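You operate a simulated robot arm through the tools that you are given. There is no shell and no other tool. Be economical: measure what you need, move in short steps, check, and stop when the job is done.

The job below is to be done with a simulated two-armed robot. You get a single attempt, and the scene is never put back.

JOB
Under the lower shelf, swap the HOLD and LOW cards and hang ORDER on the peg between them.

Only the result counts: the job must be done as asked and must still hold three seconds after the hand-in. Knocking over, shifting, dropping, spilling or breaking anything else fails it.

ROBOT AND FRAMES
Two 7-joint arms with fingered hands on one trunk, on a base that drives. Base frame: it is fixed to the floor where the robot stands at the start and does not move with it; the origin is under the middle of the robot, x ahead of it, y to its left, z up; the surface under the hand at the start is at about z = 450. Lengths are in mm, angles in degrees, forces in N, time in s.
The left shoulder is at the start at [21, 182, 1525], the right one opposite. Places, roughly: peg under the far red bin [600, 600, 1400]; peg under the second red bin [600, 300, 1400]; peg under the third red bin [600, 0, 1400]. Payload 3.8 kg a hand.
Tool frame (each hand has its own): the origin (TCP) lies between the finger pads and is the grasp point; the fingertips stand 30 mm ahead of it; z points along the fingers, y is the line along which they close. Largest opening 104 mm; the body of the gripper starts 35 mm behind the TCP. The gripper is a hand of 4 fingers: y runs from the thumb to the fingers, the wrist lies at [-17, -104, -178] in the tool frame, and closing takes about 1.5 s.
Orientation is told as [roll, pitch, yaw] about the base's x, y, z axes, in that order, counted from this pose: with the fingers straight down and the wrist toward the robot, the tool's x, y and z point along [0, 1, 0], [1, 0, 0] and [0, 0, -1] of the base frame.

CONTROLS
- The arms move only by the tool move_arm. It takes "left_targets", "right_targets" or both (then of equal length, played together; a hand with none holds still); each is a list of rows, each a list of 2 entries, a list of its own where there are three numbers: the shift along the tool's x, y, z in mm, then the turn, a rotation vector about the tool's x, y, z in degrees. In form: [[[tx, ty, tz], [wx, wy, wz]], ...]. A call has 1 to 12 rows; each row shifts and turns the commanded pose from where the row before left it, along the tool's axes as they then stand. "left_claw" and "right_claw" are, for a hand that has rows, the finger opening in mm, from 0 to 104, set as the call begins (left out, the last holds). Each row takes 0.2 s and may step no farther than 50 mm and 8.6 degrees from the row before; otherwise, or with a gripper value out of range, the whole call is refused. A pose out of reach is approached as far as the arm can. The call stops where the force on the tool passes 40 N (or 10 N more than at its start, if that is more) or the arm is blocked; 0.2 s more then pass. Each finger travels about 72 mm/s and halts on what it meets, pressing with about 29 N; the grip force reading is that of the motor and also rises with nothing between the fingers. The clock runs only during rows and for 0.2 s after the last one: add rows that do not move to give the fingers time. It gives the time, the measured TCP pose, the force on the tool (base axes), the opening and the grip force at its end, in the units of the frame above (readings bear some noise), with the torque about the TCP (base axes, N m) and any sound that the robot's microphone picked up, and new pictures: "pictures" is both (left out), scene, wrist or none (wrist: the cameras of the hands that moved).
- Cameras (640 x 400 px; columns grow to the right, rows downward): "scene" is now at [80.4, 40.2, 1735.6]; the picture's right is [0.31, -0.95, 0.00], its down [-0.20, -0.07, -0.98] and it looks along [0.93, 0.31, -0.21] (base axes); focal length 244 px, centre (320, 200). "left" rides on the left gripper at [-66, -90, -126] in its tool frame; the picture's right is [-0.78, -0.30, 0.56], its down [0.57, -0.70, 0.43] and it looks along [0.26, 0.65, 0.71] (tool axes); focal length 275 px, centre (320, 200). "right" rides on the right gripper at [66, -90, -126] in its tool frame; the picture's right is [-0.78, 0.30, -0.56], its down [-0.57, -0.70, 0.43] and it looks along [-0.27, 0.65, 0.71] (tool axes); focal length 275 px, centre (320, 200). There is no depth. A picture from a camera that has moved, and an enlarged one, comes with that camera's place and axes in the base frame and with its lens. The place of the scene camera against the robot may be out by one fixed shift of up to 25 mm in any direction.
- lift_body(by): slides the trunk up (or, below 0, down) by that many mm; the arms and the scene camera ride with it, the base frame stays. It gives what a move gives, with no picture.
- base_move(legs): drives the robot by 1 to 6 legs, each [ahead, left, turn to the left] in mm, mm and degrees, along the robot's own axes; the way and the turn of a leg run together, so that a leg with both is an arc; at most 1500 mm and 180 degrees a leg. The arms and the cameras ride along, it lands a little off, and it stops where it bumps. It gives what a move gives, and a new picture of the scene camera.
- curl_fingers(index, middle, ring, thumb_bend, thumb_turn, hand): sets how far each is bent, from 0 (flat) to 1 (curled in); at 0.3 the hand is open as for a grip, at 0.7 the pads meet at the TCP. One left out holds its place. A second passes; each finger stops where it meets its share of the squeeze, and holds until it gets a number again. A gripper value or a shape takes the hand back. It gives what a move gives, with no picture; readings hold the bend of each and the force on the fingers (four entries, about 0 where the hand has none), thumb and palm. thumb_turn goes from beside the hand (0) to across from the fingers (1), as for a grip.
- hand_shape(shape, hand): the hand has 4 fingers and takes this shape, open, in about a second: jaw (thumb against the fingers, like two jaws); tri (thumb and two fingers); tip (a fingertip pinch); poke (one finger out to press); point (the index stretched); flat (the hand flat); cup (the hand cupped); fist (a fist). The gripper value then closes the fingers along that shape, each until it touches; the sizes above hold for jaw. It gives what a move gives, with no picture.
- head_to(pan, tilt): turns the head with the scene camera to pan (to the left, within 86 degrees either way) and tilt (down, from -29 to 69), counted from straight ahead of the robot. It gives what a move gives, and a new picture of the scene camera.
- inspect(camera, box): a new picture of the part [left, top, right, bottom] of that camera's present view, enlarged. The clock stands still meanwhile.
- job_done(): hands the job in; it is judged then, once.

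Work in short steps. Places have to be worked out from the pictures, the camera data and where the tool is seen: move nearer, look again, correct. Check each grasp and each placing, and mend what went wrong. You have 120 turns and 260 pictures in all, those below and enlarged ones among them. Open the grippers and draw the arms clear of the work before you hand the job in, unless the task says otherwise; then end with one line.

The tools are called after "Emit:" as name(argument=value, ...) on one line, values as JSON. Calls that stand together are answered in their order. move_arm: Moves the arms, as the interface text tells. Its arguments: {"type":"object","properties":{"left_targets":{"type":"array","items":{"type":"array"}},"left_claw":{"type":"number"},"right_targets":{"type":"array","items":{"type":"array"}},"right_claw":{"type":"number"},"pictures":{"type":"string","enum":["both","scene","wrist","none"]}},"required":[]} The other tools are called the same way: lift_body (by) slides the trunk up or down; hand_shape (shape, hand) gives the hand a shape; curl_fingers (index, middle, ring, thumb_bend, thumb_turn, hand) moves the fingers one by one; base_move (legs) drives the base; head_to (pan, tilt) turns the head that bears the scene camera; inspect (camera, box) takes an enlarged picture of a part of a camera's view; job_done () hands the job in.

At the start:

```text
clock: 0.0
left_tool_pos: [359.5, 366.0, 1631.1]
left_tool_rot: [-0.1, 0.0, 0.1]
left_ft_force: [-0.6, -0.3, -1.1]
left_moment: [-0.04, 0.04, 0.02]
left_opening: 103.6
left_finger_force: 0.1
left_shape: jaw
left_bend: [0.3, 0.3, 0.3, 0.3, 0.97]
left_finger forces: [0.0, 0.0, 0.0, 0.0, 0.0, 0.1]
right_tool_pos: [364.1, 17.0, 1666.3]
right_tool_rot: [0.0, 0.1, 0.1]
right_ft_force: [-0.4, -0.7, -0.2]
right_moment: [0.0, -0.01, 0.03]
right_opening: 103.6
right_finger_force: 0.1
right_shape: jaw
right_bend: [0.3, 0.3, 0.3, 0.3, 0.97]
right_finger forces: [0.1, 0.0, 0.0, 0.0, 0.0, 0.0]
trunk travel left (down, up): [-675.0, 81.0]
robot x, y, heading: [0.4, -2.8, 0.1]
head pan, tilt: [18.2, 12.2]
```

scene: 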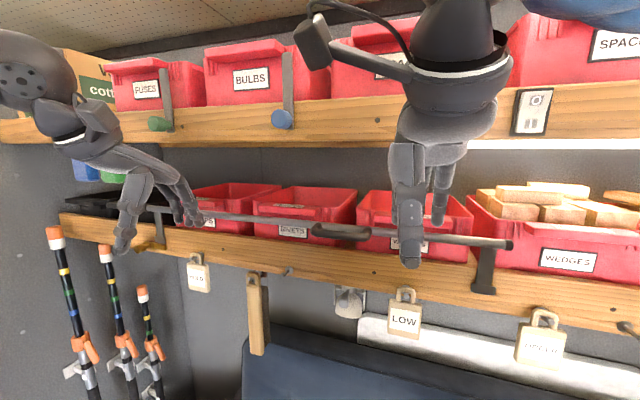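
right: 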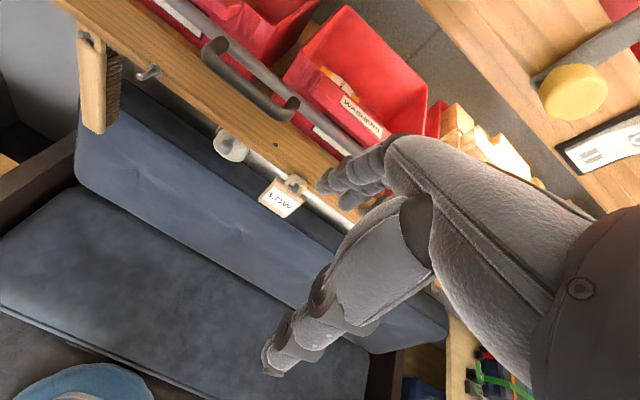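
left: 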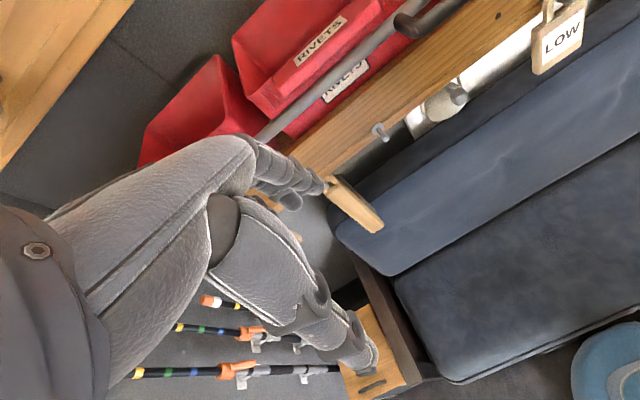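

The scene shows a card at far left (probably HOLD), a brush, an empty peg, LOW, and another card at right. I'll enlarge to read them and see the pegs.

Emit:
inspect(camera="scene", box=[160, 220, 320, 320])

Emit:
inspect(camera="scene", box=[340, 260, 500, 360])

Emit:
inspect(camera="scene", box=[480, 280, 640, 380])

```text
4.00 times, centred on (240, 270) of scene
camera zoom: at [80.4, 40.2, 1735.6], right [0.31, -0.95, 0.0], down [-0.2, -0.07, -0.98], along [0.93, 0.31, -0.21], focal length 976 px, centre (640, -80)
```

zoom: 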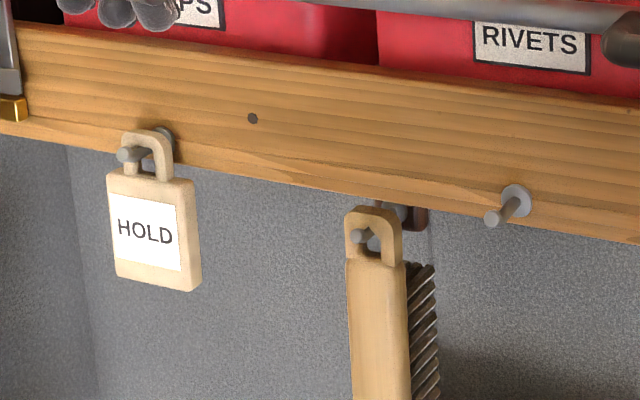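

```text
4.00 times, centred on (420, 310) of scene
camera zoom: at [80.4, 40.2, 1735.6], right [0.31, -0.95, 0.0], down [-0.2, -0.07, -0.98], along [0.93, 0.31, -0.21], focal length 976 px, centre (-80, -240)
```

zoom: 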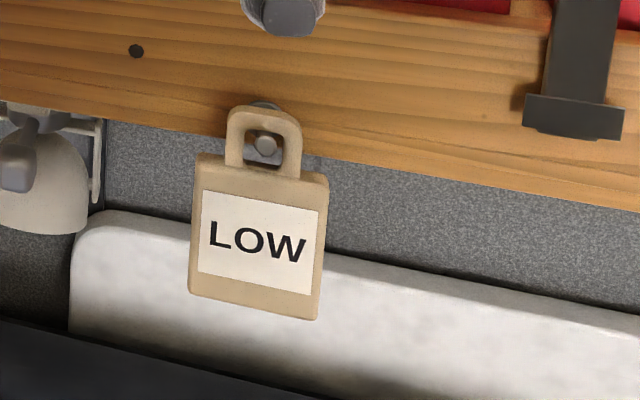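

```text
4.00 times, centred on (560, 330) of scene
camera zoom: at [80.4, 40.2, 1735.6], right [0.31, -0.95, 0.0], down [-0.2, -0.07, -0.98], along [0.93, 0.31, -0.21], focal length 976 px, centre (-640, -320)
```

zoom: 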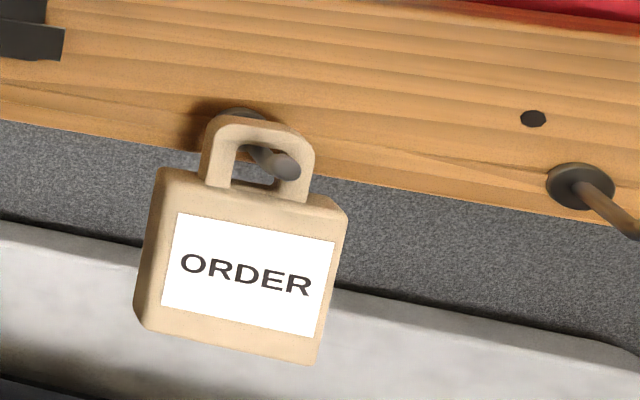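

Cards: HOLD on the peg at y≈600, LOW at y≈0, ORDER at y≈-300, and the peg at y≈300 is empty. I'll look around to judge driving room.

Emit:
head_to(pan=60, tilt=35)

Emit:
head_to(pan=-50, tilt=35)

Emit:
head_to(pan=0, tilt=45)

```text
clock: 1.1
left_tool_pos: [359.7, 368.1, 1630.3]
left_tool_rot: [-0.1, 0.0, 0.1]
left_ft_force: [-0.4, -0.5, -0.4]
left_moment: [0.04, 0.0, -0.02]
left_opening: 103.4
left_finger_force: 0.2
left_shape: jaw
left_bend: [0.3, 0.3, 0.3, 0.3, 0.97]
left_finger forces: [0.0, 0.0, 0.1, 0.1, 0.0, 0.1]
right_tool_pos: [364.2, 17.0, 1667.6]
right_tool_rot: [0.0, 0.1, -0.1]
right_ft_force: [0.2, -0.1, 0.6]
right_moment: [0.01, 0.01, -0.01]
right_opening: 103.8
right_finger_force: 0.1
right_shape: jaw
right_bend: [0.3, 0.3, 0.3, 0.3, 0.97]
right_finger forces: [0.0, 0.1, 0.0, 0.0, 0.0, 0.0]
trunk travel left (down, up): [-675.0, 81.0]
robot x, y, heading: [-1.6, -3.1, 0.1]
head pan, tilt: [60.0, 35.0]
camera scene: at [36.0, 87.3, 1699.2], right [0.87, -0.5, 0.0], down [-0.29, -0.5, -0.82], along [0.41, 0.71, -0.57], focal length 244 px, centre (320, 200)
```

scene: 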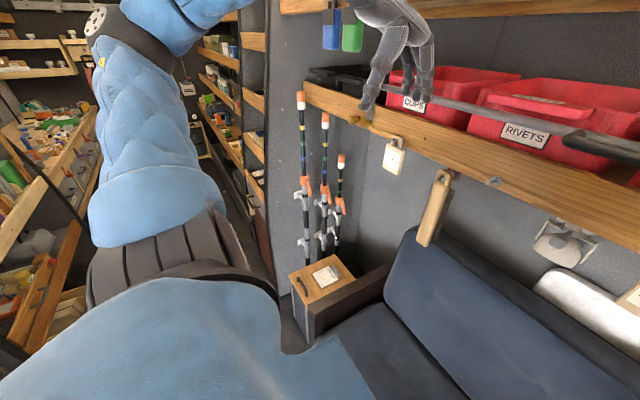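

```text
clock: 3.0
left_tool_pos: [360.0, 366.4, 1630.3]
left_tool_rot: [0.0, 0.0, 0.1]
left_ft_force: [0.5, -0.3, 0.3]
left_moment: [0.03, 0.01, 0.05]
left_opening: 103.4
left_finger_force: 0.0
left_shape: jaw
left_bend: [0.3, 0.3, 0.3, 0.3, 0.97]
left_finger forces: [0.0, 0.0, 0.1, 0.0, 0.1, 0.1]
right_tool_pos: [364.1, 16.0, 1667.1]
right_tool_rot: [0.0, 0.1, 0.0]
right_ft_force: [-0.3, 0.2, 0.0]
right_moment: [0.03, -0.02, -0.01]
right_opening: 103.8
right_finger_force: 0.0
right_shape: jaw
right_bend: [0.3, 0.3, 0.3, 0.3, 0.97]
right_finger forces: [0.0, 0.1, 0.0, 0.1, 0.0, 0.0]
trunk travel left (down, up): [-675.0, 81.0]
robot x, y, heading: [1.7, -0.0, -0.0]
head pan, tilt: [-50.0, 35.0]
camera scene: at [48.5, -56.4, 1699.1], right [-0.77, -0.64, 0.0], down [-0.37, 0.44, -0.82], along [0.53, -0.63, -0.57], focal length 244 px, centre (320, 200)
```

scene: 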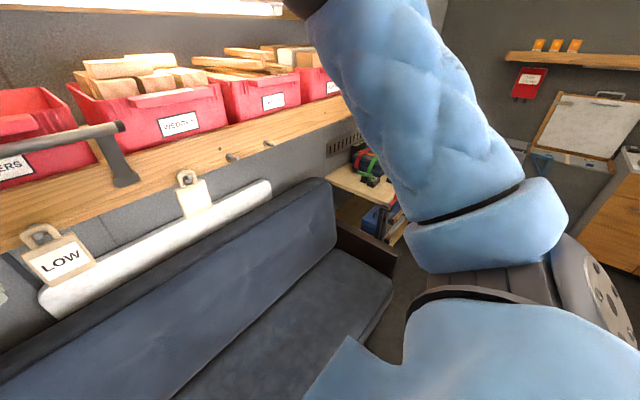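

```text
clock: 4.2
left_tool_pos: [360.0, 367.9, 1630.9]
left_tool_rot: [0.0, 0.0, 0.1]
left_ft_force: [0.9, 0.3, -0.2]
left_moment: [-0.02, 0.04, -0.01]
left_opening: 103.5
left_finger_force: 0.0
left_shape: jaw
left_bend: [0.3, 0.3, 0.3, 0.3, 0.97]
left_finger forces: [0.1, 0.0, 0.1, 0.1, 0.1, 0.0]
right_tool_pos: [364.0, 15.1, 1668.5]
right_tool_rot: [0.0, 0.1, 0.0]
right_ft_force: [0.4, 0.1, -0.6]
right_moment: [0.03, 0.0, 0.03]
right_opening: 103.4
right_finger_force: 0.1
right_shape: jaw
right_bend: [0.3, 0.3, 0.3, 0.3, 0.97]
right_finger forces: [0.1, 0.1, 0.0, 0.0, 0.0, 0.0]
trunk travel left (down, up): [-675.0, 81.0]
robot x, y, heading: [2.7, 2.2, -0.3]
head pan, tilt: [0.0, 45.0]
camera scene: at [73.2, 10.9, 1684.3], right [0.0, -1.0, 0.0], down [-0.71, 0.0, -0.71], along [0.71, 0.0, -0.71], focal length 244 px, centre (320, 200)
```

scene: 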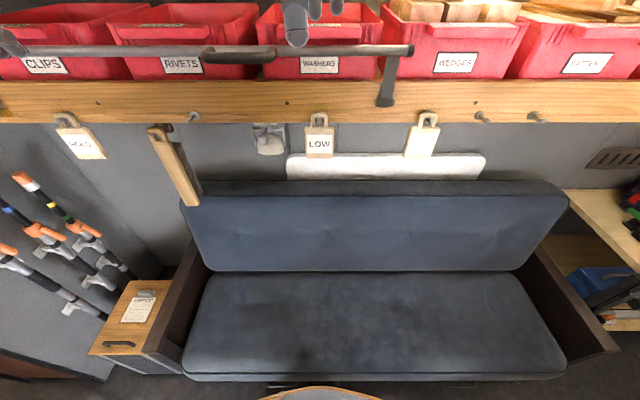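

The robot has open floor in front of the shelf and the left arm can serve every peg if I drive sideways. I'll lower the left hand and turn it to point ahead (thumb on the right, fingers on the left), so it can grip a card by its two side edges.

Emit:
move_arm(left_targets=[[[0, 8, 46], [0, 0, 0]], [[0, 8, 46], [0, 0, 0]], [[0, 8, 46], [0, 0, 0]], [[0, 8, 46], [0, 0, 0]], [[0, 8, 46], [0, 0, 0]], [[0, 0, 0], [-4.949, -4.949, -4.949]], [[0, 0, 0], [-4.949, -4.949, -4.949]], [[0, 0, 0], [-4.949, -4.949, -4.949]], [[0, 0, 0], [-4.949, -4.949, -4.949]], [[0, 0, 0], [-4.949, -4.949, -4.949]], [[0, 0, 0], [-4.949, -4.949, -4.949]], [[0, 0, 0], [-4.949, -4.949, -4.949]]], pictures="none")

Emit:
move_arm(left_targets=[[[0, 0, 0], [-4.949, -4.949, -4.949]], [[0, 0, 0], [-4.949, -4.949, -4.949]], [[0, 0, 0], [-4.949, -4.949, -4.949]], [[0, 0, 0], [-4.949, -4.949, -4.949]], [[0, 0, 0], [-4.949, -4.949, -4.949]], [[0, 0, 0], [-4.949, -4.949, -4.949]], [[0, 0, 0], [-4.949, -4.949, -4.949]]])

```text
clock: 6.8
left_tool_pos: [419.7, 381.3, 1396.2]
left_tool_rot: [-45.2, -19.6, 45.1]
left_ft_force: [-0.3, -0.7, -0.3]
left_moment: [0.0, 0.01, 0.0]
left_opening: 104.2
left_finger_force: 0.0
left_shape: jaw
left_bend: [0.3, 0.3, 0.3, 0.3, 0.97]
left_finger forces: [0.0, 0.0, 0.0, 0.0, 0.1, 0.0]
left hand out of reach, approached as far as the arm can: row 10, 11, 12
right_tool_pos: [364.1, 16.8, 1667.3]
right_tool_rot: [0.0, 0.1, 0.0]
right_ft_force: [-0.5, 0.4, 0.1]
right_moment: [-0.02, -0.03, 0.0]
right_opening: 103.4
right_finger_force: 0.1
right_shape: jaw
right_bend: [0.3, 0.3, 0.3, 0.3, 0.97]
right_finger forces: [0.0, 0.0, 0.1, 0.1, 0.0, 0.0]
trunk travel left (down, up): [-675.0, 81.0]
robot x, y, heading: [2.5, -0.3, -0.2]
head pan, tilt: [0.0, 45.0]
```

```text
clock: 8.3
left_tool_pos: [427.5, 384.1, 1394.0]
left_tool_rot: [-90.1, 0.0, 90.3]
left_ft_force: [-0.3, 0.5, -0.8]
left_moment: [0.0, -0.01, 0.0]
left_opening: 103.8
left_finger_force: 0.0
left_shape: jaw
left_bend: [0.3, 0.3, 0.3, 0.3, 0.97]
left_finger forces: [0.1, 0.0, 0.1, 0.0, 0.1, 0.0]
left hand out of reach, approached as far as the arm can: row 1, 2
right_tool_pos: [365.0, 16.0, 1667.2]
right_tool_rot: [0.0, 0.0, 0.0]
right_ft_force: [0.4, -0.3, 1.2]
right_moment: [0.01, 0.0, -0.04]
right_opening: 103.4
right_finger_force: 0.1
right_shape: jaw
right_bend: [0.3, 0.3, 0.3, 0.3, 0.97]
right_finger forces: [0.1, 0.0, 0.0, 0.1, 0.0, 0.1]
trunk travel left (down, up): [-675.0, 81.0]
robot x, y, heading: [-1.9, 1.8, -0.1]
head pan, tilt: [0.0, 45.0]
camera scene: at [73.3, 10.3, 1684.3], right [0.0, -1.0, 0.0], down [-0.71, 0.0, -0.71], along [0.71, 0.0, -0.71], focal length 244 px, centre (320, 200)
camera left: at [302.4, 293.1, 1458.9], right [0.56, -0.29, 0.78], down [0.43, -0.7, -0.57], along [0.71, 0.65, -0.26], focal length 275 px, centre (320, 200)
```

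scene: 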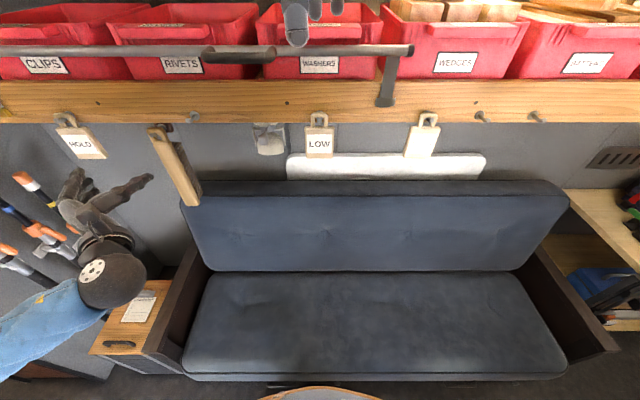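
left: 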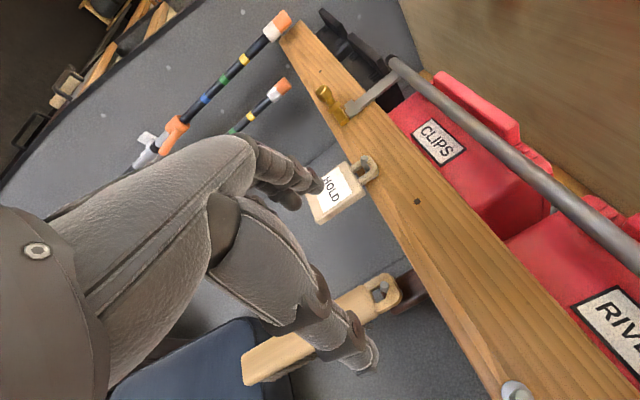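

The hand now points ahead and the wrist view shows HOLD to the upper left. I'll drive left about 150 mm and look from closer.

Emit:
base_move(legs=[[0, 150, 0]])

Emit:
inspect(camera="left", box=[0, 0, 640, 400])

```text
clock: 9.9
left_tool_pos: [425.1, 536.8, 1392.3]
left_tool_rot: [-89.9, 0.1, 90.0]
left_ft_force: [0.6, 0.4, -0.1]
left_moment: [-0.03, -0.01, -0.05]
left_opening: 103.9
left_finger_force: 0.1
left_shape: jaw
left_bend: [0.3, 0.3, 0.3, 0.3, 0.97]
left_finger forces: [0.0, 0.0, 0.0, 0.0, 0.0, 0.1]
right_tool_pos: [361.6, 169.5, 1667.8]
right_tool_rot: [-0.2, 0.1, -0.1]
right_ft_force: [-0.2, 0.4, 0.2]
right_moment: [-0.03, -0.01, -0.01]
right_opening: 103.4
right_finger_force: 0.0
right_shape: jaw
right_bend: [0.3, 0.3, 0.3, 0.3, 0.97]
right_finger forces: [0.0, 0.0, 0.1, 0.0, 0.0, 0.1]
trunk travel left (down, up): [-675.0, 81.0]
robot x, y, heading: [-3.1, 152.1, 0.2]
head pan, tilt: [0.0, 45.0]
stopped in leg 1: the robot was blocked; the commanded pose is now the measured one
camera scene: at [70.7, 164.4, 1684.3], right [0.0, -1.0, 0.0], down [-0.71, 0.0, -0.71], along [0.71, 0.0, -0.71], focal length 244 px, centre (320, 200)
```

scene: 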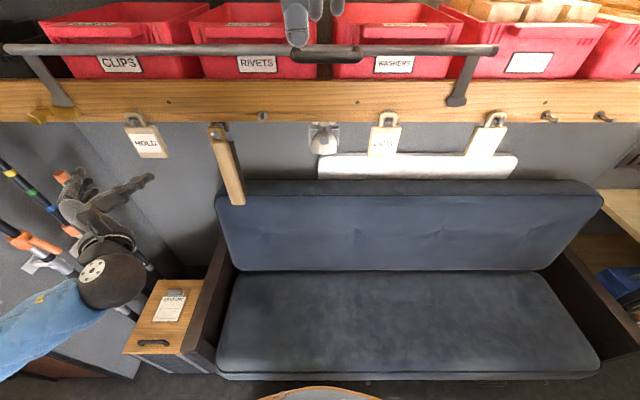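

```text
1.00 times, centred on (320, 200) of left (not enlarged: the box is as wide or as high as the picture)
camera zoom: at [300.1, 446.1, 1458.1], right [0.56, -0.29, 0.78], down [0.42, -0.7, -0.57], along [0.71, 0.65, -0.27], focal length 275 px, centre (320, 200)
```

zoom: 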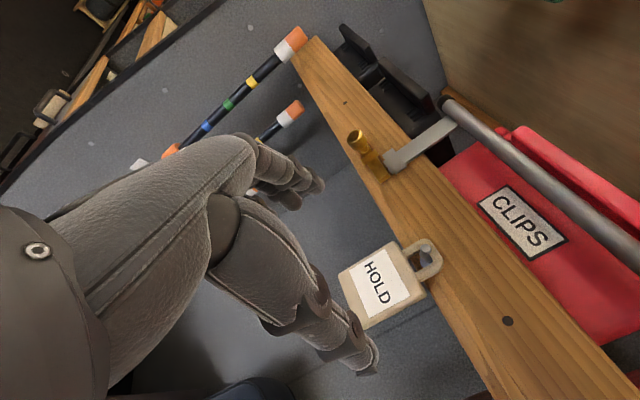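

By two wrist views HOLD's body spans y≈527–600, z≈1331–1411 with its plane near x≈600, so the grip centre should be about (595, 563, 1362). The drive reported a block, so I'll look left first.

Emit:
head_to(pan=75, tilt=40)

```text
clock: 11.4
left_tool_pos: [425.3, 531.9, 1392.9]
left_tool_rot: [-90.0, 0.0, 90.0]
left_ft_force: [-0.7, 0.2, 0.7]
left_moment: [-0.05, 0.05, -0.02]
left_opening: 103.5
left_finger_force: 0.0
left_shape: jaw
left_bend: [0.3, 0.3, 0.3, 0.3, 0.97]
left_finger forces: [0.1, 0.0, 0.0, 0.0, 0.0, 0.1]
right_tool_pos: [361.3, 166.2, 1668.3]
right_tool_rot: [0.1, 0.1, -0.1]
right_ft_force: [0.0, 0.0, -0.1]
right_moment: [0.01, 0.0, 0.0]
right_opening: 103.6
right_finger_force: 0.2
right_shape: jaw
right_bend: [0.3, 0.3, 0.3, 0.3, 0.97]
right_finger forces: [0.0, 0.1, 0.1, 0.1, 0.0, 0.0]
trunk travel left (down, up): [-675.0, 81.0]
robot x, y, heading: [-3.5, 147.6, -0.1]
head pan, tilt: [75.0, 40.0]
camera scene: at [10.8, 242.3, 1691.6], right [0.97, -0.26, 0.0], down [-0.17, -0.62, -0.77], along [0.2, 0.74, -0.64], focal length 244 px, centre (320, 200)
```

scene: 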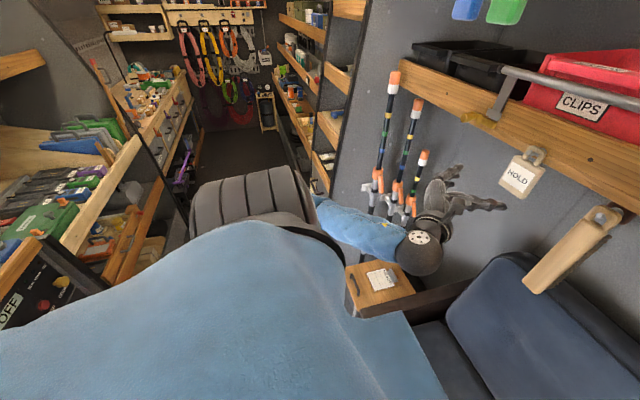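

Nothing is visibly touched. I'll advance the hand to about (530, 563, 1362), fingertips short of the card, and look.

Emit:
move_arm(left_targets=[[[15, 15, 0], [0, 0, 0]], [[15, 15, 0], [0, 0, 0]], [[0, 0, 35], [0, 0, 0]], [[0, 0, 35], [0, 0, 0]], [[0, 0, 20], [0, 0, 0]]])

```text
clock: 12.6
left_tool_pos: [516.2, 567.0, 1364.2]
left_tool_rot: [-90.0, 0.0, 90.0]
left_ft_force: [-0.1, -0.7, -0.4]
left_moment: [-0.01, 0.03, 0.02]
left_opening: 104.1
left_finger_force: 0.1
left_shape: jaw
left_bend: [0.3, 0.3, 0.3, 0.3, 0.97]
left_finger forces: [0.1, 0.0, 0.0, 0.0, 0.0, 0.1]
right_tool_pos: [361.2, 165.8, 1666.6]
right_tool_rot: [0.1, 0.0, -0.2]
right_ft_force: [-0.3, -0.2, -0.5]
right_moment: [-0.01, 0.05, -0.02]
right_opening: 103.7
right_finger_force: 0.2
right_shape: jaw
right_bend: [0.3, 0.3, 0.3, 0.3, 0.97]
right_finger forces: [0.0, 0.1, 0.0, 0.0, 0.0, 0.0]
trunk travel left (down, up): [-675.0, 81.0]
robot x, y, heading: [-2.9, 152.0, -0.3]
head pan, tilt: [75.0, 40.0]
camera scene: at [10.9, 242.4, 1691.6], right [0.97, -0.26, 0.0], down [-0.17, -0.62, -0.77], along [0.2, 0.74, -0.64], focal length 244 px, centre (320, 200)
camera left: at [391.0, 475.1, 1429.8], right [0.56, -0.3, 0.78], down [0.43, -0.7, -0.57], along [0.71, 0.65, -0.26], focal length 275 px, centre (320, 200)
```

scene: 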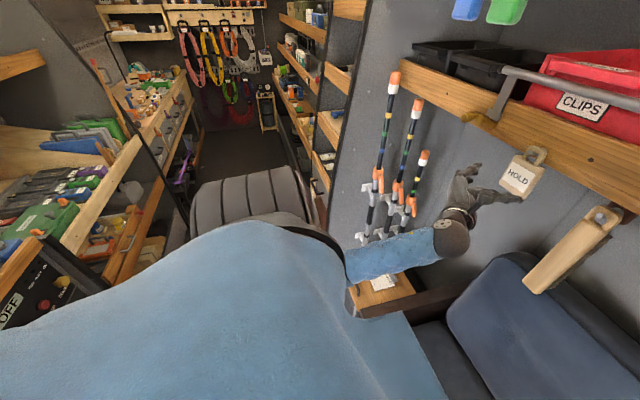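
left: 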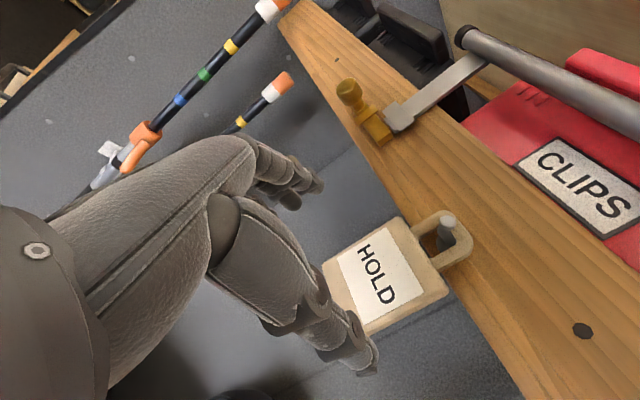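

The card's centre is at about y≈561; fingers clear both sides. I'll shift 5 mm right and advance to x≈580, then look.

Emit:
move_arm(left_targets=[[[0, -5, 0], [0, 0, 0]], [[0, 0, 22], [0, 0, 0]], [[0, 0, 22], [0, 0, 0]], [[0, 0, 20], [0, 0, 0]]], pictures="wrist")

Emit:
head_to(pan=35, tilt=25)

Emit:
inspect(camera="scene", box=[240, 150, 400, 250])

```text
clock: 13.6
left_tool_pos: [578.4, 558.3, 1364.3]
left_tool_rot: [-89.9, -0.2, 90.0]
left_ft_force: [-0.3, 0.9, 0.1]
left_moment: [0.02, 0.0, 0.03]
left_opening: 103.9
left_finger_force: 0.0
left_shape: jaw
left_bend: [0.3, 0.3, 0.3, 0.3, 0.97]
left_finger forces: [0.0, 0.0, 0.0, 0.1, 0.0, 0.1]
right_tool_pos: [361.5, 164.1, 1668.0]
right_tool_rot: [0.1, 0.1, -0.2]
right_ft_force: [-0.5, -0.2, 0.6]
right_moment: [-0.01, 0.01, -0.01]
right_opening: 103.6
right_finger_force: 0.0
right_shape: jaw
right_bend: [0.3, 0.3, 0.3, 0.3, 0.97]
right_finger forces: [0.1, 0.0, 0.0, 0.0, 0.0, 0.1]
trunk travel left (down, up): [-675.0, 81.0]
robot x, y, heading: [-3.0, 151.1, -0.0]
head pan, tilt: [75.0, 40.0]
camera left: at [454.4, 467.9, 1429.2], right [0.56, -0.3, 0.78], down [0.42, -0.7, -0.57], along [0.71, 0.65, -0.26], focal length 275 px, centre (320, 200)
```

left: 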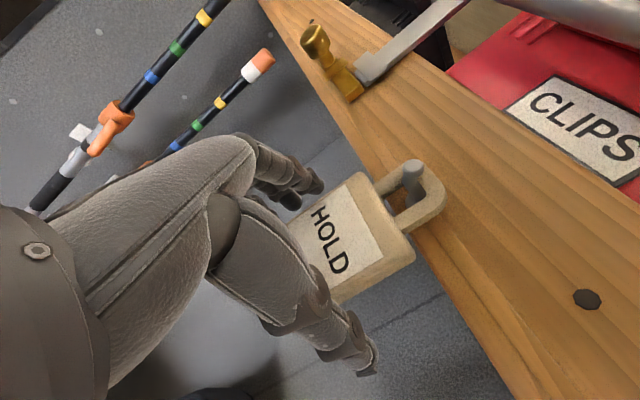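

```text
clock: 14.7
left_tool_pos: [578.8, 559.6, 1364.6]
left_tool_rot: [-89.9, 0.0, 90.0]
left_ft_force: [0.6, 0.0, 1.1]
left_moment: [0.03, 0.02, -0.01]
left_opening: 104.0
left_finger_force: 0.0
left_shape: jaw
left_bend: [0.3, 0.3, 0.3, 0.3, 0.97]
left_finger forces: [0.1, 0.0, 0.0, 0.1, 0.0, 0.1]
right_tool_pos: [360.7, 166.8, 1666.8]
right_tool_rot: [0.1, 0.0, -0.2]
right_ft_force: [0.2, -0.6, 0.1]
right_moment: [0.0, 0.02, 0.01]
right_opening: 103.5
right_finger_force: 0.0
right_shape: jaw
right_bend: [0.3, 0.3, 0.3, 0.3, 0.97]
right_finger forces: [0.0, 0.1, 0.1, 0.1, 0.0, 0.0]
trunk travel left (down, up): [-675.0, 81.0]
robot x, y, heading: [0.2, 149.9, -0.0]
head pan, tilt: [35.0, 25.0]
camera scene: at [64.4, 213.2, 1714.9], right [0.57, -0.82, 0.0], down [-0.35, -0.24, -0.91], along [0.74, 0.52, -0.42], focal length 244 px, centre (320, 200)
```

scene: 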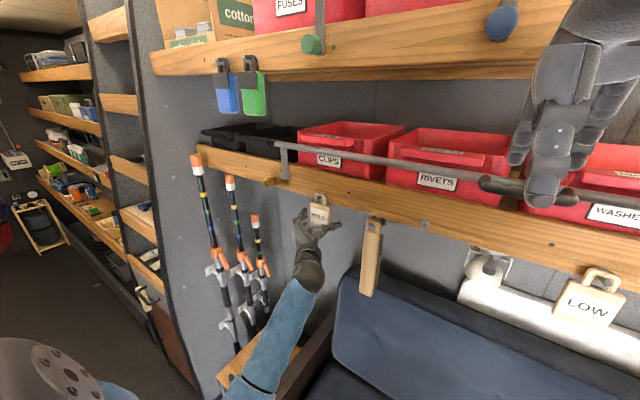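

```text
4.00 times, centred on (320, 200) of scene
camera zoom: at [64.4, 213.2, 1714.9], right [0.57, -0.82, 0.0], down [-0.35, -0.24, -0.91], along [0.74, 0.52, -0.42], focal length 976 px, centre (320, 200)
```

zoom: 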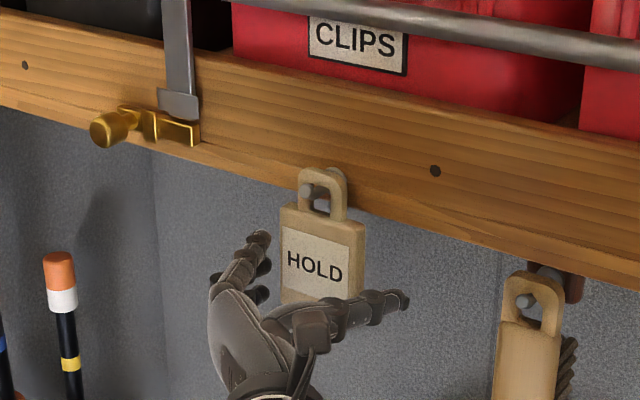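

Triangulating again: peg tip about (591, 568, 1442), card's right edge about (596, 527). The fingers straddle the card; I'll advance 18 mm more and close the hand, giving it time.

Emit:
move_arm(left_targets=[[[0, 2, 9], [0, 0, 0]], [[0, 0, 9], [0, 0, 0]]], pictures="wrist")

Emit:
inspect(camera="scene", box=[260, 160, 390, 240])

```text
clock: 15.2
left_tool_pos: [597.5, 559.8, 1364.7]
left_tool_rot: [-90.0, 0.0, 90.1]
left_ft_force: [-0.4, -0.3, -0.4]
left_moment: [0.01, -0.03, 0.03]
left_opening: 103.8
left_finger_force: 0.1
left_shape: jaw
left_bend: [0.3, 0.3, 0.3, 0.3, 0.97]
left_finger forces: [0.0, 0.0, 0.0, 0.1, 0.0, 0.1]
right_tool_pos: [362.2, 165.0, 1667.4]
right_tool_rot: [0.2, 0.2, -0.1]
right_ft_force: [0.2, -0.1, -0.2]
right_moment: [-0.04, 0.0, -0.03]
right_opening: 103.7
right_finger_force: 0.1
right_shape: jaw
right_bend: [0.3, 0.3, 0.3, 0.3, 0.97]
right_finger forces: [0.1, 0.1, 0.0, 0.0, 0.0, 0.1]
trunk travel left (down, up): [-675.0, 81.0]
robot x, y, heading: [-6.1, 151.5, -0.2]
head pan, tilt: [35.0, 25.0]
camera left: at [472.5, 470.3, 1429.5], right [0.56, -0.3, 0.78], down [0.43, -0.7, -0.57], along [0.71, 0.65, -0.26], focal length 275 px, centre (320, 200)
```

left: 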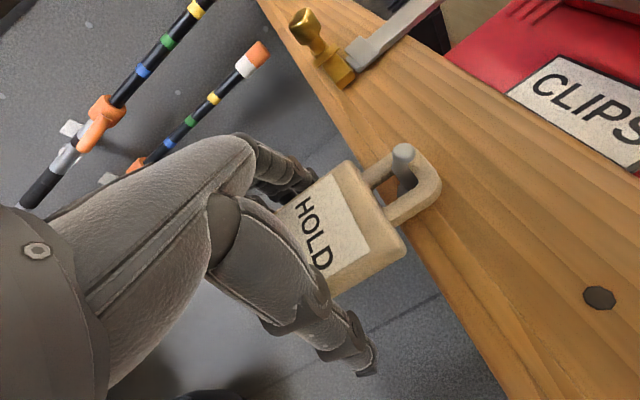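

```text
4.92 times, centred on (325, 200) of scene
camera zoom: at [64.8, 212.8, 1714.9], right [0.57, -0.82, 0.0], down [-0.35, -0.24, -0.91], along [0.74, 0.52, -0.42], focal length 1201 px, centre (295, 200)
```

zoom: 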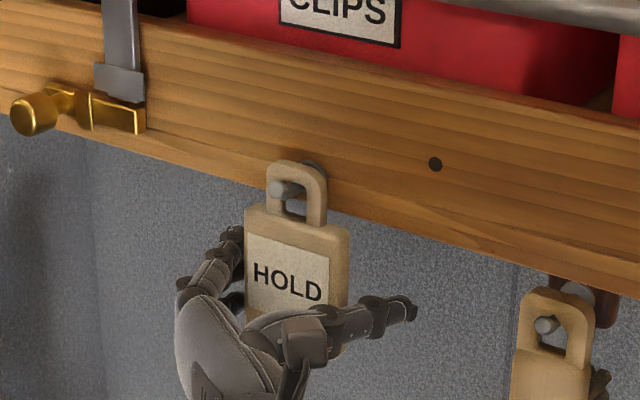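

Fingers are on either side of the card body. Closing.

Emit:
move_arm(left_targets=[[[0, 0, 0], [0, 0, 0]], [[0, 0, 0], [0, 0, 0]], [[0, 0, 0], [0, 0, 0]], [[0, 0, 0], [0, 0, 0]], [[0, 0, 0], [0, 0, 0]], [[0, 0, 0], [0, 0, 0]], [[0, 0, 0], [0, 0, 0]]], left_claw=40, pictures="wrist")

Emit:
inspect(camera="scene", box=[260, 160, 390, 240])

```text
clock: 16.9
left_tool_pos: [596.8, 560.8, 1363.9]
left_tool_rot: [-90.0, 0.0, 90.0]
left_ft_force: [-0.5, 0.2, -0.1]
left_moment: [-0.03, 0.01, -0.01]
left_opening: 47.6
left_finger_force: 28.9
left_shape: jaw
left_bend: [0.75, 0.51, 0.44, 0.71, 0.99]
left_finger forces: [18.1, 9.8, 3.7, 0.0, 29.7, 0.0]
right_tool_pos: [361.6, 165.7, 1667.1]
right_tool_rot: [0.2, 0.1, -0.1]
right_ft_force: [-0.3, 0.5, -0.3]
right_moment: [-0.04, 0.03, -0.01]
right_opening: 103.6
right_finger_force: 0.0
right_shape: jaw
right_bend: [0.3, 0.3, 0.3, 0.3, 0.97]
right_finger forces: [0.0, 0.1, 0.0, 0.0, 0.1, 0.0]
trunk travel left (down, up): [-675.0, 81.0]
robot x, y, heading: [-1.4, 147.6, -0.0]
head pan, tilt: [35.0, 25.0]
camera left: at [472.2, 470.6, 1429.5], right [0.56, -0.3, 0.78], down [0.43, -0.7, -0.57], along [0.71, 0.65, -0.26], focal length 275 px, centre (320, 200)
```

left: 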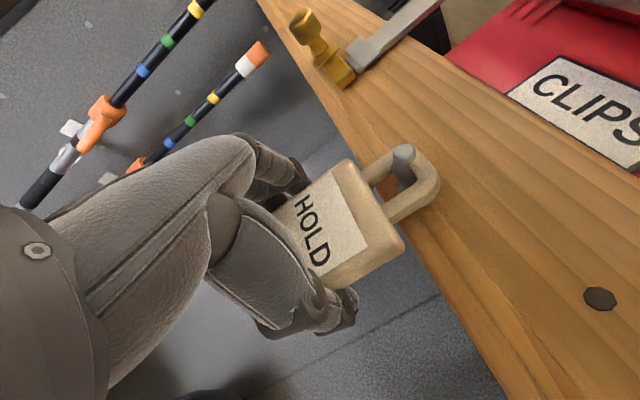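

```text
4.92 times, centred on (325, 200) of scene
camera zoom: at [64.4, 213.3, 1714.9], right [0.57, -0.82, 0.0], down [-0.35, -0.24, -0.91], along [0.74, 0.52, -0.42], focal length 1201 px, centre (295, 200)
```

zoom: 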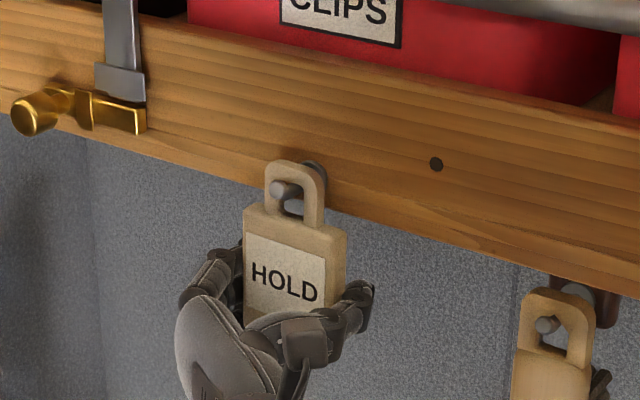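

The grip is firm (index 18, middle 10, ring 4, thumb 30 N). I'll lift 10 mm so the peg clears the loop's top, and look before pulling back.

Emit:
move_arm(left_targets=[[[-5, 0, 0], [0, 0, 0]], [[-5, 0, 0], [0, 0, 0]]], pictures="wrist")

Emit:
inspect(camera="scene", box=[260, 160, 390, 240])

```text
clock: 17.4
left_tool_pos: [595.9, 560.3, 1373.6]
left_tool_rot: [-90.0, -0.1, 90.0]
left_ft_force: [-0.9, 0.4, -0.8]
left_moment: [-0.01, 0.02, 0.0]
left_opening: 47.5
left_finger_force: 28.7
left_shape: jaw
left_bend: [0.75, 0.51, 0.44, 0.71, 0.99]
left_finger forces: [18.1, 9.7, 3.8, 0.1, 29.6, 0.1]
right_tool_pos: [362.1, 165.8, 1666.8]
right_tool_rot: [0.0, 0.1, -0.1]
right_ft_force: [-0.2, 0.6, 0.3]
right_moment: [0.01, -0.03, 0.0]
right_opening: 103.7
right_finger_force: 0.1
right_shape: jaw
right_bend: [0.3, 0.3, 0.3, 0.3, 0.97]
right_finger forces: [0.0, 0.1, 0.0, 0.0, 0.1, 0.0]
trunk travel left (down, up): [-675.0, 81.0]
robot x, y, heading: [-5.1, 151.8, -0.4]
head pan, tilt: [35.0, 25.0]
camera left: at [471.9, 470.4, 1439.6], right [0.56, -0.3, 0.78], down [0.43, -0.7, -0.57], along [0.71, 0.65, -0.26], focal length 275 px, centre (320, 200)
```

left: 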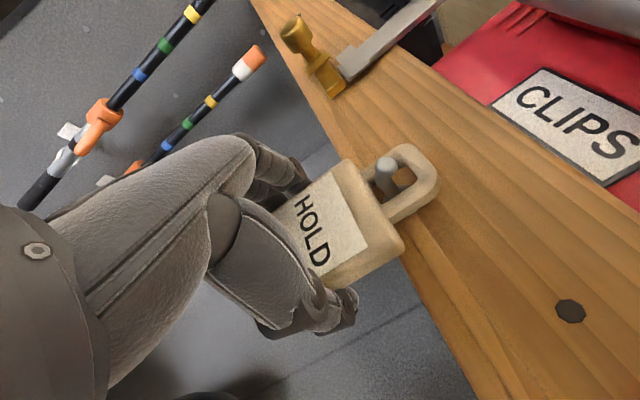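

```text
4.92 times, centred on (325, 200) of scene
camera zoom: at [64.4, 213.0, 1714.9], right [0.57, -0.82, 0.0], down [-0.35, -0.24, -0.91], along [0.74, 0.52, -0.42], focal length 1201 px, centre (295, 200)
```

zoom: 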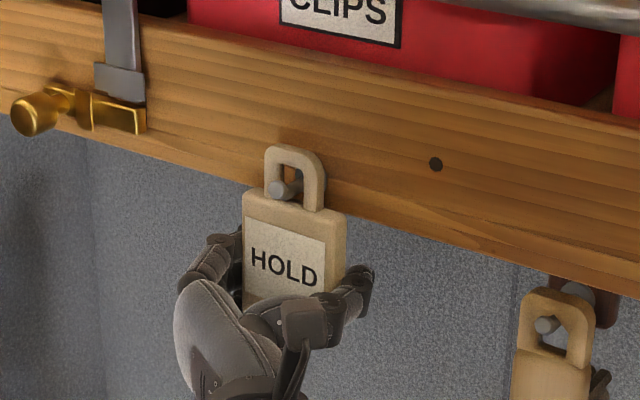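

The card follows and the peg sits mid-hole. Pulling back gently.

Emit:
move_arm(left_targets=[[[0, 0, -8], [0, 0, 0]], [[0, 0, -8], [0, 0, 0]], [[0, 0, -10], [0, 0, 0]], [[0, 0, -15], [0, 0, 0]], [[0, 0, -20], [0, 0, 0]], [[0, 0, -20], [0, 0, 0]], [[0, 0, -20], [0, 0, 0]]])

```text
clock: 19.1
left_tool_pos: [493.0, 601.4, 1422.6]
left_tool_rot: [-92.4, -9.3, 92.7]
left_ft_force: [-1.0, 0.7, -0.7]
left_moment: [-0.03, -0.01, -0.02]
left_opening: 47.8
left_finger_force: 28.8
left_shape: jaw
left_bend: [0.75, 0.52, 0.44, 0.71, 0.99]
left_finger forces: [18.1, 9.7, 3.7, 0.0, 29.8, 0.0]
right_tool_pos: [359.9, 165.7, 1667.4]
right_tool_rot: [-0.1, 0.2, -0.1]
right_ft_force: [0.1, 0.5, 0.5]
right_moment: [-0.01, -0.02, -0.04]
right_opening: 103.5
right_finger_force: 0.1
right_shape: jaw
right_bend: [0.3, 0.3, 0.3, 0.3, 0.97]
right_finger forces: [0.0, 0.0, 0.0, 0.0, 0.1, 0.0]
trunk travel left (down, up): [-675.0, 81.0]
robot x, y, heading: [-3.6, 149.7, -0.1]
head pan, tilt: [35.0, 25.0]
stopped in row 7 (left hand): the arm was blocked; the commanded pose is now the measured one
camera scene: at [63.3, 214.0, 1714.9], right [0.57, -0.82, 0.0], down [-0.35, -0.24, -0.91], along [0.74, 0.52, -0.42], focal length 244 px, centre (320, 200)
camera left: at [370.9, 497.1, 1466.7], right [0.54, -0.4, 0.74], down [0.48, -0.58, -0.66], along [0.69, 0.71, -0.13], focal length 275 px, centre (320, 200)
```

scene: 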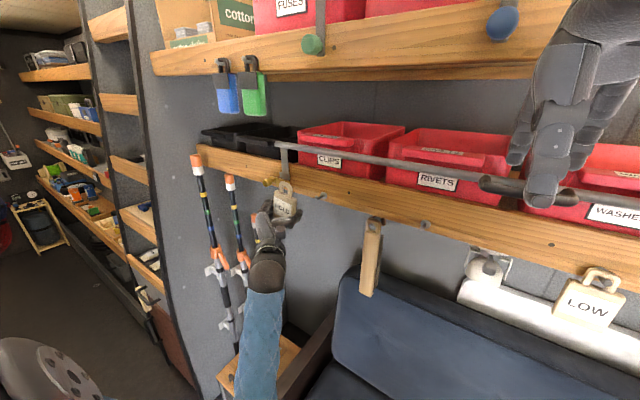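
left: 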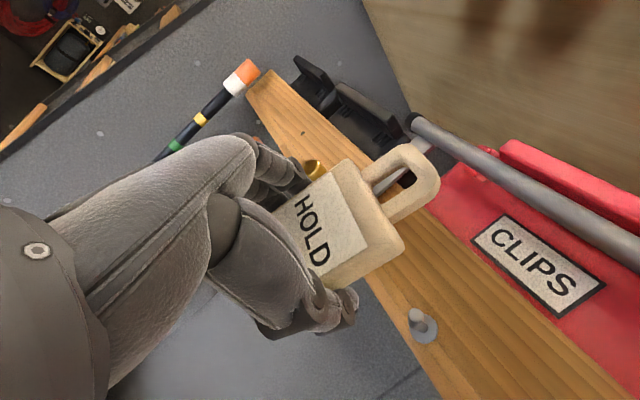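

HOLD is off its peg and firmly held; the arm bound up (elbow near the partition on the left), so I'll drive right to gain room before correcting the hand pose.

Emit:
base_move(legs=[[0, -240, 0]])

```text
clock: 20.9
left_tool_pos: [497.0, 361.2, 1423.2]
left_tool_rot: [-92.6, -9.2, 92.4]
left_ft_force: [-1.1, 0.6, -1.5]
left_moment: [-0.01, 0.0, 0.02]
left_opening: 47.2
left_finger_force: 29.8
left_shape: jaw
left_bend: [0.75, 0.52, 0.44, 0.71, 0.99]
left_finger forces: [18.1, 9.7, 3.8, 0.1, 29.8, 0.1]
right_tool_pos: [360.2, -74.6, 1666.6]
right_tool_rot: [0.0, 0.1, -0.4]
right_ft_force: [0.1, -0.9, -0.4]
right_moment: [-0.02, 0.02, 0.02]
right_opening: 103.4
right_finger_force: 0.0
right_shape: jaw
right_bend: [0.3, 0.3, 0.3, 0.3, 0.97]
right_finger forces: [0.0, 0.1, 0.0, 0.1, 0.0, 0.0]
trunk travel left (down, up): [-675.0, 81.0]
robot x, y, heading: [-3.8, -90.3, -0.3]
head pan, tilt: [35.0, 25.0]
camera scene: at [63.8, -25.0, 1714.9], right [0.57, -0.82, 0.0], down [-0.35, -0.24, -0.91], along [0.75, 0.51, -0.42], focal length 244 px, centre (320, 200)
```

scene: 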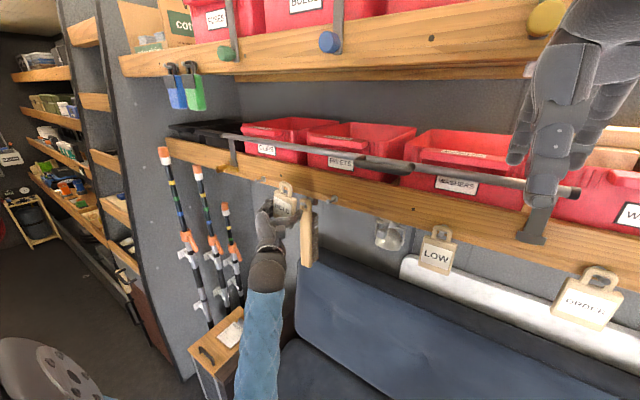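

I'll level the hand (it rolled about 9°), then drive another 75 mm right so it stands before the empty peg.

Emit:
move_arm(left_targets=[[[0, 0, -10], [1, 1.3, -4.65]], [[0, 0, -10], [1, 1.3, -4.65]]], pictures="none")

Emit:
base_move(legs=[[0, -75, 0]])

Emit:
inspect(camera="left", box=[0, 0, 640, 400])

```text
clock: 21.5
left_tool_pos: [474.3, 368.8, 1431.0]
left_tool_rot: [-89.6, -3.1, 90.9]
left_ft_force: [-0.2, 0.0, -1.0]
left_moment: [0.01, -0.01, 0.02]
left_opening: 47.1
left_finger_force: 28.9
left_shape: jaw
left_bend: [0.75, 0.52, 0.44, 0.71, 0.99]
left_finger forces: [18.0, 9.7, 3.7, 0.0, 29.8, 0.0]
right_tool_pos: [360.0, -75.2, 1666.9]
right_tool_rot: [0.2, 0.2, -0.4]
right_ft_force: [0.3, 0.3, 0.4]
right_moment: [-0.02, 0.03, 0.03]
right_opening: 103.6
right_finger_force: 0.0
right_shape: jaw
right_bend: [0.3, 0.3, 0.3, 0.3, 0.97]
right_finger forces: [0.0, 0.1, 0.0, 0.1, 0.1, 0.0]
trunk travel left (down, up): [-675.0, 81.0]
robot x, y, heading: [-4.9, -88.1, -0.3]
head pan, tilt: [35.0, 25.0]
```

```text
clock: 22.5
left_tool_pos: [473.2, 295.9, 1433.8]
left_tool_rot: [-90.1, -3.0, 91.0]
left_ft_force: [0.2, -0.8, 0.0]
left_moment: [-0.01, 0.0, 0.03]
left_opening: 47.8
left_finger_force: 28.7
left_shape: jaw
left_bend: [0.75, 0.52, 0.44, 0.71, 0.99]
left_finger forces: [18.0, 9.8, 3.9, 0.0, 29.9, 0.0]
right_tool_pos: [359.4, -149.4, 1666.2]
right_tool_rot: [0.0, 0.1, -0.4]
right_ft_force: [0.4, -0.7, -0.2]
right_moment: [0.01, -0.01, -0.01]
right_opening: 104.0
right_finger_force: 0.1
right_shape: jaw
right_bend: [0.3, 0.3, 0.3, 0.3, 0.97]
right_finger forces: [0.1, 0.0, 0.0, 0.0, 0.1, 0.1]
trunk travel left (down, up): [-675.0, 81.0]
robot x, y, heading: [-7.2, -165.8, -0.7]
head pan, tilt: [35.0, 25.0]
camera scene: at [63.1, -100.2, 1714.9], right [0.57, -0.82, 0.0], down [-0.35, -0.24, -0.91], along [0.75, 0.51, -0.42], focal length 244 px, centre (320, 200)
```

scene: 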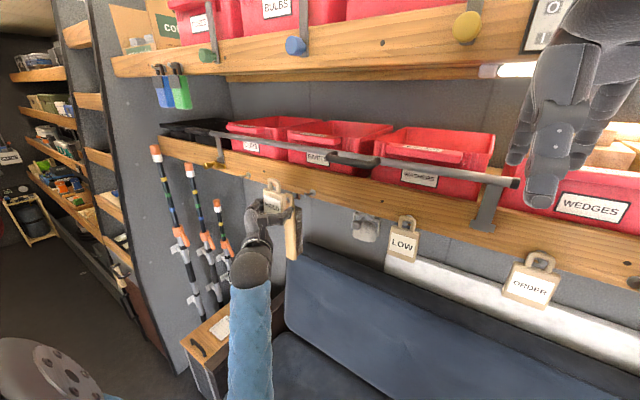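

```text
1.00 times, centred on (320, 200) of left (not enlarged: the box is as wide or as high as the picture)
camera zoom: at [349.6, 200.1, 1494.2], right [0.56, -0.33, 0.76], down [0.44, -0.66, -0.61], along [0.7, 0.67, -0.23], focal length 275 px, centre (320, 200)
```

zoom: 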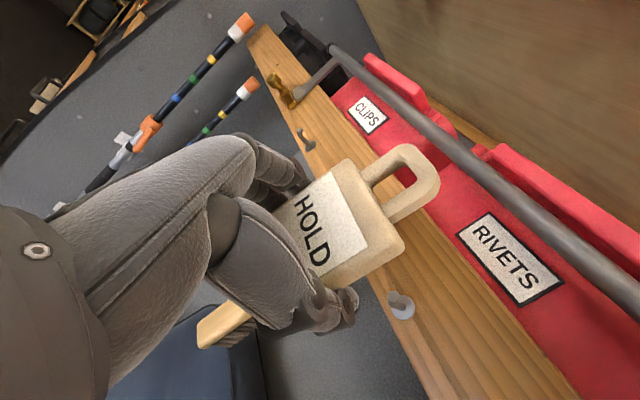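

The empty peg's tip works out at about (591, 281, 1440). The loop hole sits roughly 69 mm above and 7 mm left of the TCP, so I need TCP ≈ (.., 274, 1374). Levelling, lowering and shifting right while still clear in x.

Emit:
move_arm(left_targets=[[[0, 0, 0], [1, 0, -3]], [[20, -7, 0], [0, 0, 0]], [[20, -7, 0], [0, 0, 0]], [[17, -7, 0], [0, 0, 0]], [[0, 0, 20], [0, 0, 0]]])

Emit:
inspect(camera="scene", box=[220, 160, 350, 240])

```text
clock: 23.5
left_tool_pos: [467.8, 320.4, 1436.9]
left_tool_rot: [-92.4, -9.4, 92.9]
left_ft_force: [0.0, -0.6, 0.2]
left_moment: [0.02, -0.02, 0.02]
left_opening: 47.4
left_finger_force: 29.4
left_shape: jaw
left_bend: [0.75, 0.52, 0.44, 0.71, 0.99]
left_finger forces: [18.0, 9.7, 3.8, 0.0, 29.7, 0.0]
right_tool_pos: [359.2, -147.5, 1666.9]
right_tool_rot: [0.0, 0.2, -0.5]
right_ft_force: [-0.6, 1.2, -0.2]
right_moment: [0.01, -0.01, 0.01]
right_opening: 103.7
right_finger_force: 0.0
right_shape: jaw
right_bend: [0.3, 0.3, 0.3, 0.3, 0.97]
right_finger forces: [0.1, 0.0, 0.0, 0.0, 0.0, 0.1]
trunk travel left (down, up): [-675.0, 81.0]
robot x, y, heading: [-2.6, -165.5, -0.4]
head pan, tilt: [35.0, 25.0]
stopped in row 4 (left hand): the arm was blocked; the commanded pose is now the measured one
camera scene: at [63.4, -98.7, 1714.8], right [0.57, -0.82, 0.0], down [-0.35, -0.24, -0.91], along [0.75, 0.51, -0.42], focal length 244 px, centre (320, 200)
camera left: at [344.2, 214.4, 1480.9], right [0.55, -0.4, 0.74], down [0.48, -0.58, -0.66], along [0.69, 0.71, -0.13], focal length 275 px, centre (320, 200)
```

scene: 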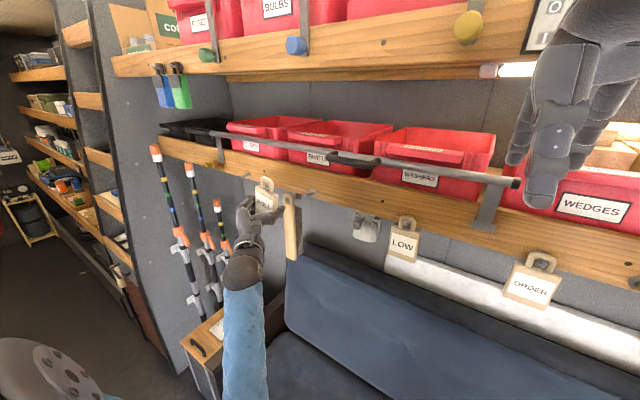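
left: 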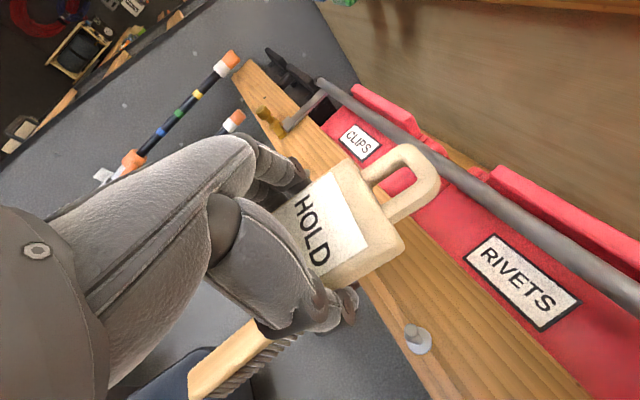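

```text
4.92 times, centred on (285, 200) of scene
camera zoom: at [63.4, -98.7, 1714.8], right [0.57, -0.82, 0.0], down [-0.35, -0.24, -0.91], along [0.75, 0.51, -0.42], focal length 1201 px, centre (492, 200)
```

zoom: 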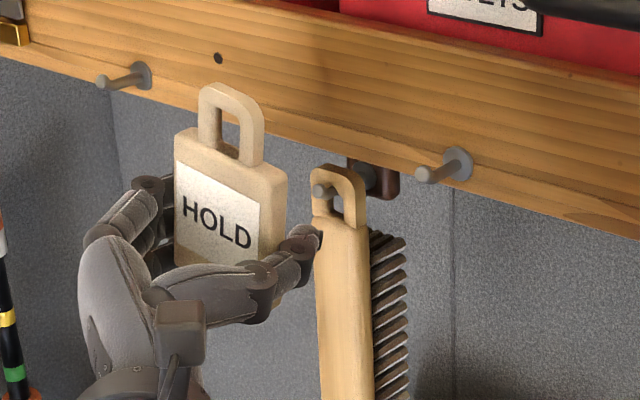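

The arm got stuck again with the hand drifting left; something about the elbow. Let me look down at the arm itself.

Emit:
head_to(pan=65, tilt=60)

```text
clock: 24.5
left_tool_pos: [466.8, 318.5, 1435.5]
left_tool_rot: [-92.3, -9.4, 92.8]
left_ft_force: [-0.5, 0.6, -0.2]
left_moment: [0.0, 0.03, -0.01]
left_opening: 47.1
left_finger_force: 28.6
left_shape: jaw
left_bend: [0.75, 0.52, 0.44, 0.71, 0.99]
left_finger forces: [18.0, 9.7, 3.8, 0.0, 29.8, 0.0]
right_tool_pos: [360.6, -151.1, 1668.6]
right_tool_rot: [0.1, 0.1, -0.6]
right_ft_force: [-0.2, 0.1, -0.1]
right_moment: [0.02, 0.01, 0.0]
right_opening: 103.5
right_finger_force: 0.0
right_shape: jaw
right_bend: [0.3, 0.3, 0.3, 0.3, 0.97]
right_finger forces: [0.0, 0.1, 0.1, 0.0, 0.0, 0.0]
trunk travel left (down, up): [-675.0, 81.0]
robot x, y, heading: [-6.4, -163.6, -0.3]
head pan, tilt: [65.0, 60.0]
camera scene: at [16.1, -92.8, 1664.9], right [0.9, -0.43, 0.0], down [-0.37, -0.78, -0.5], along [0.22, 0.45, -0.87], focal length 244 px, centre (320, 200)
```

scene: 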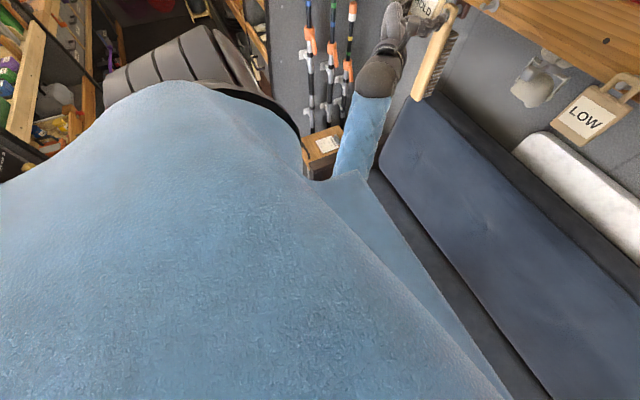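

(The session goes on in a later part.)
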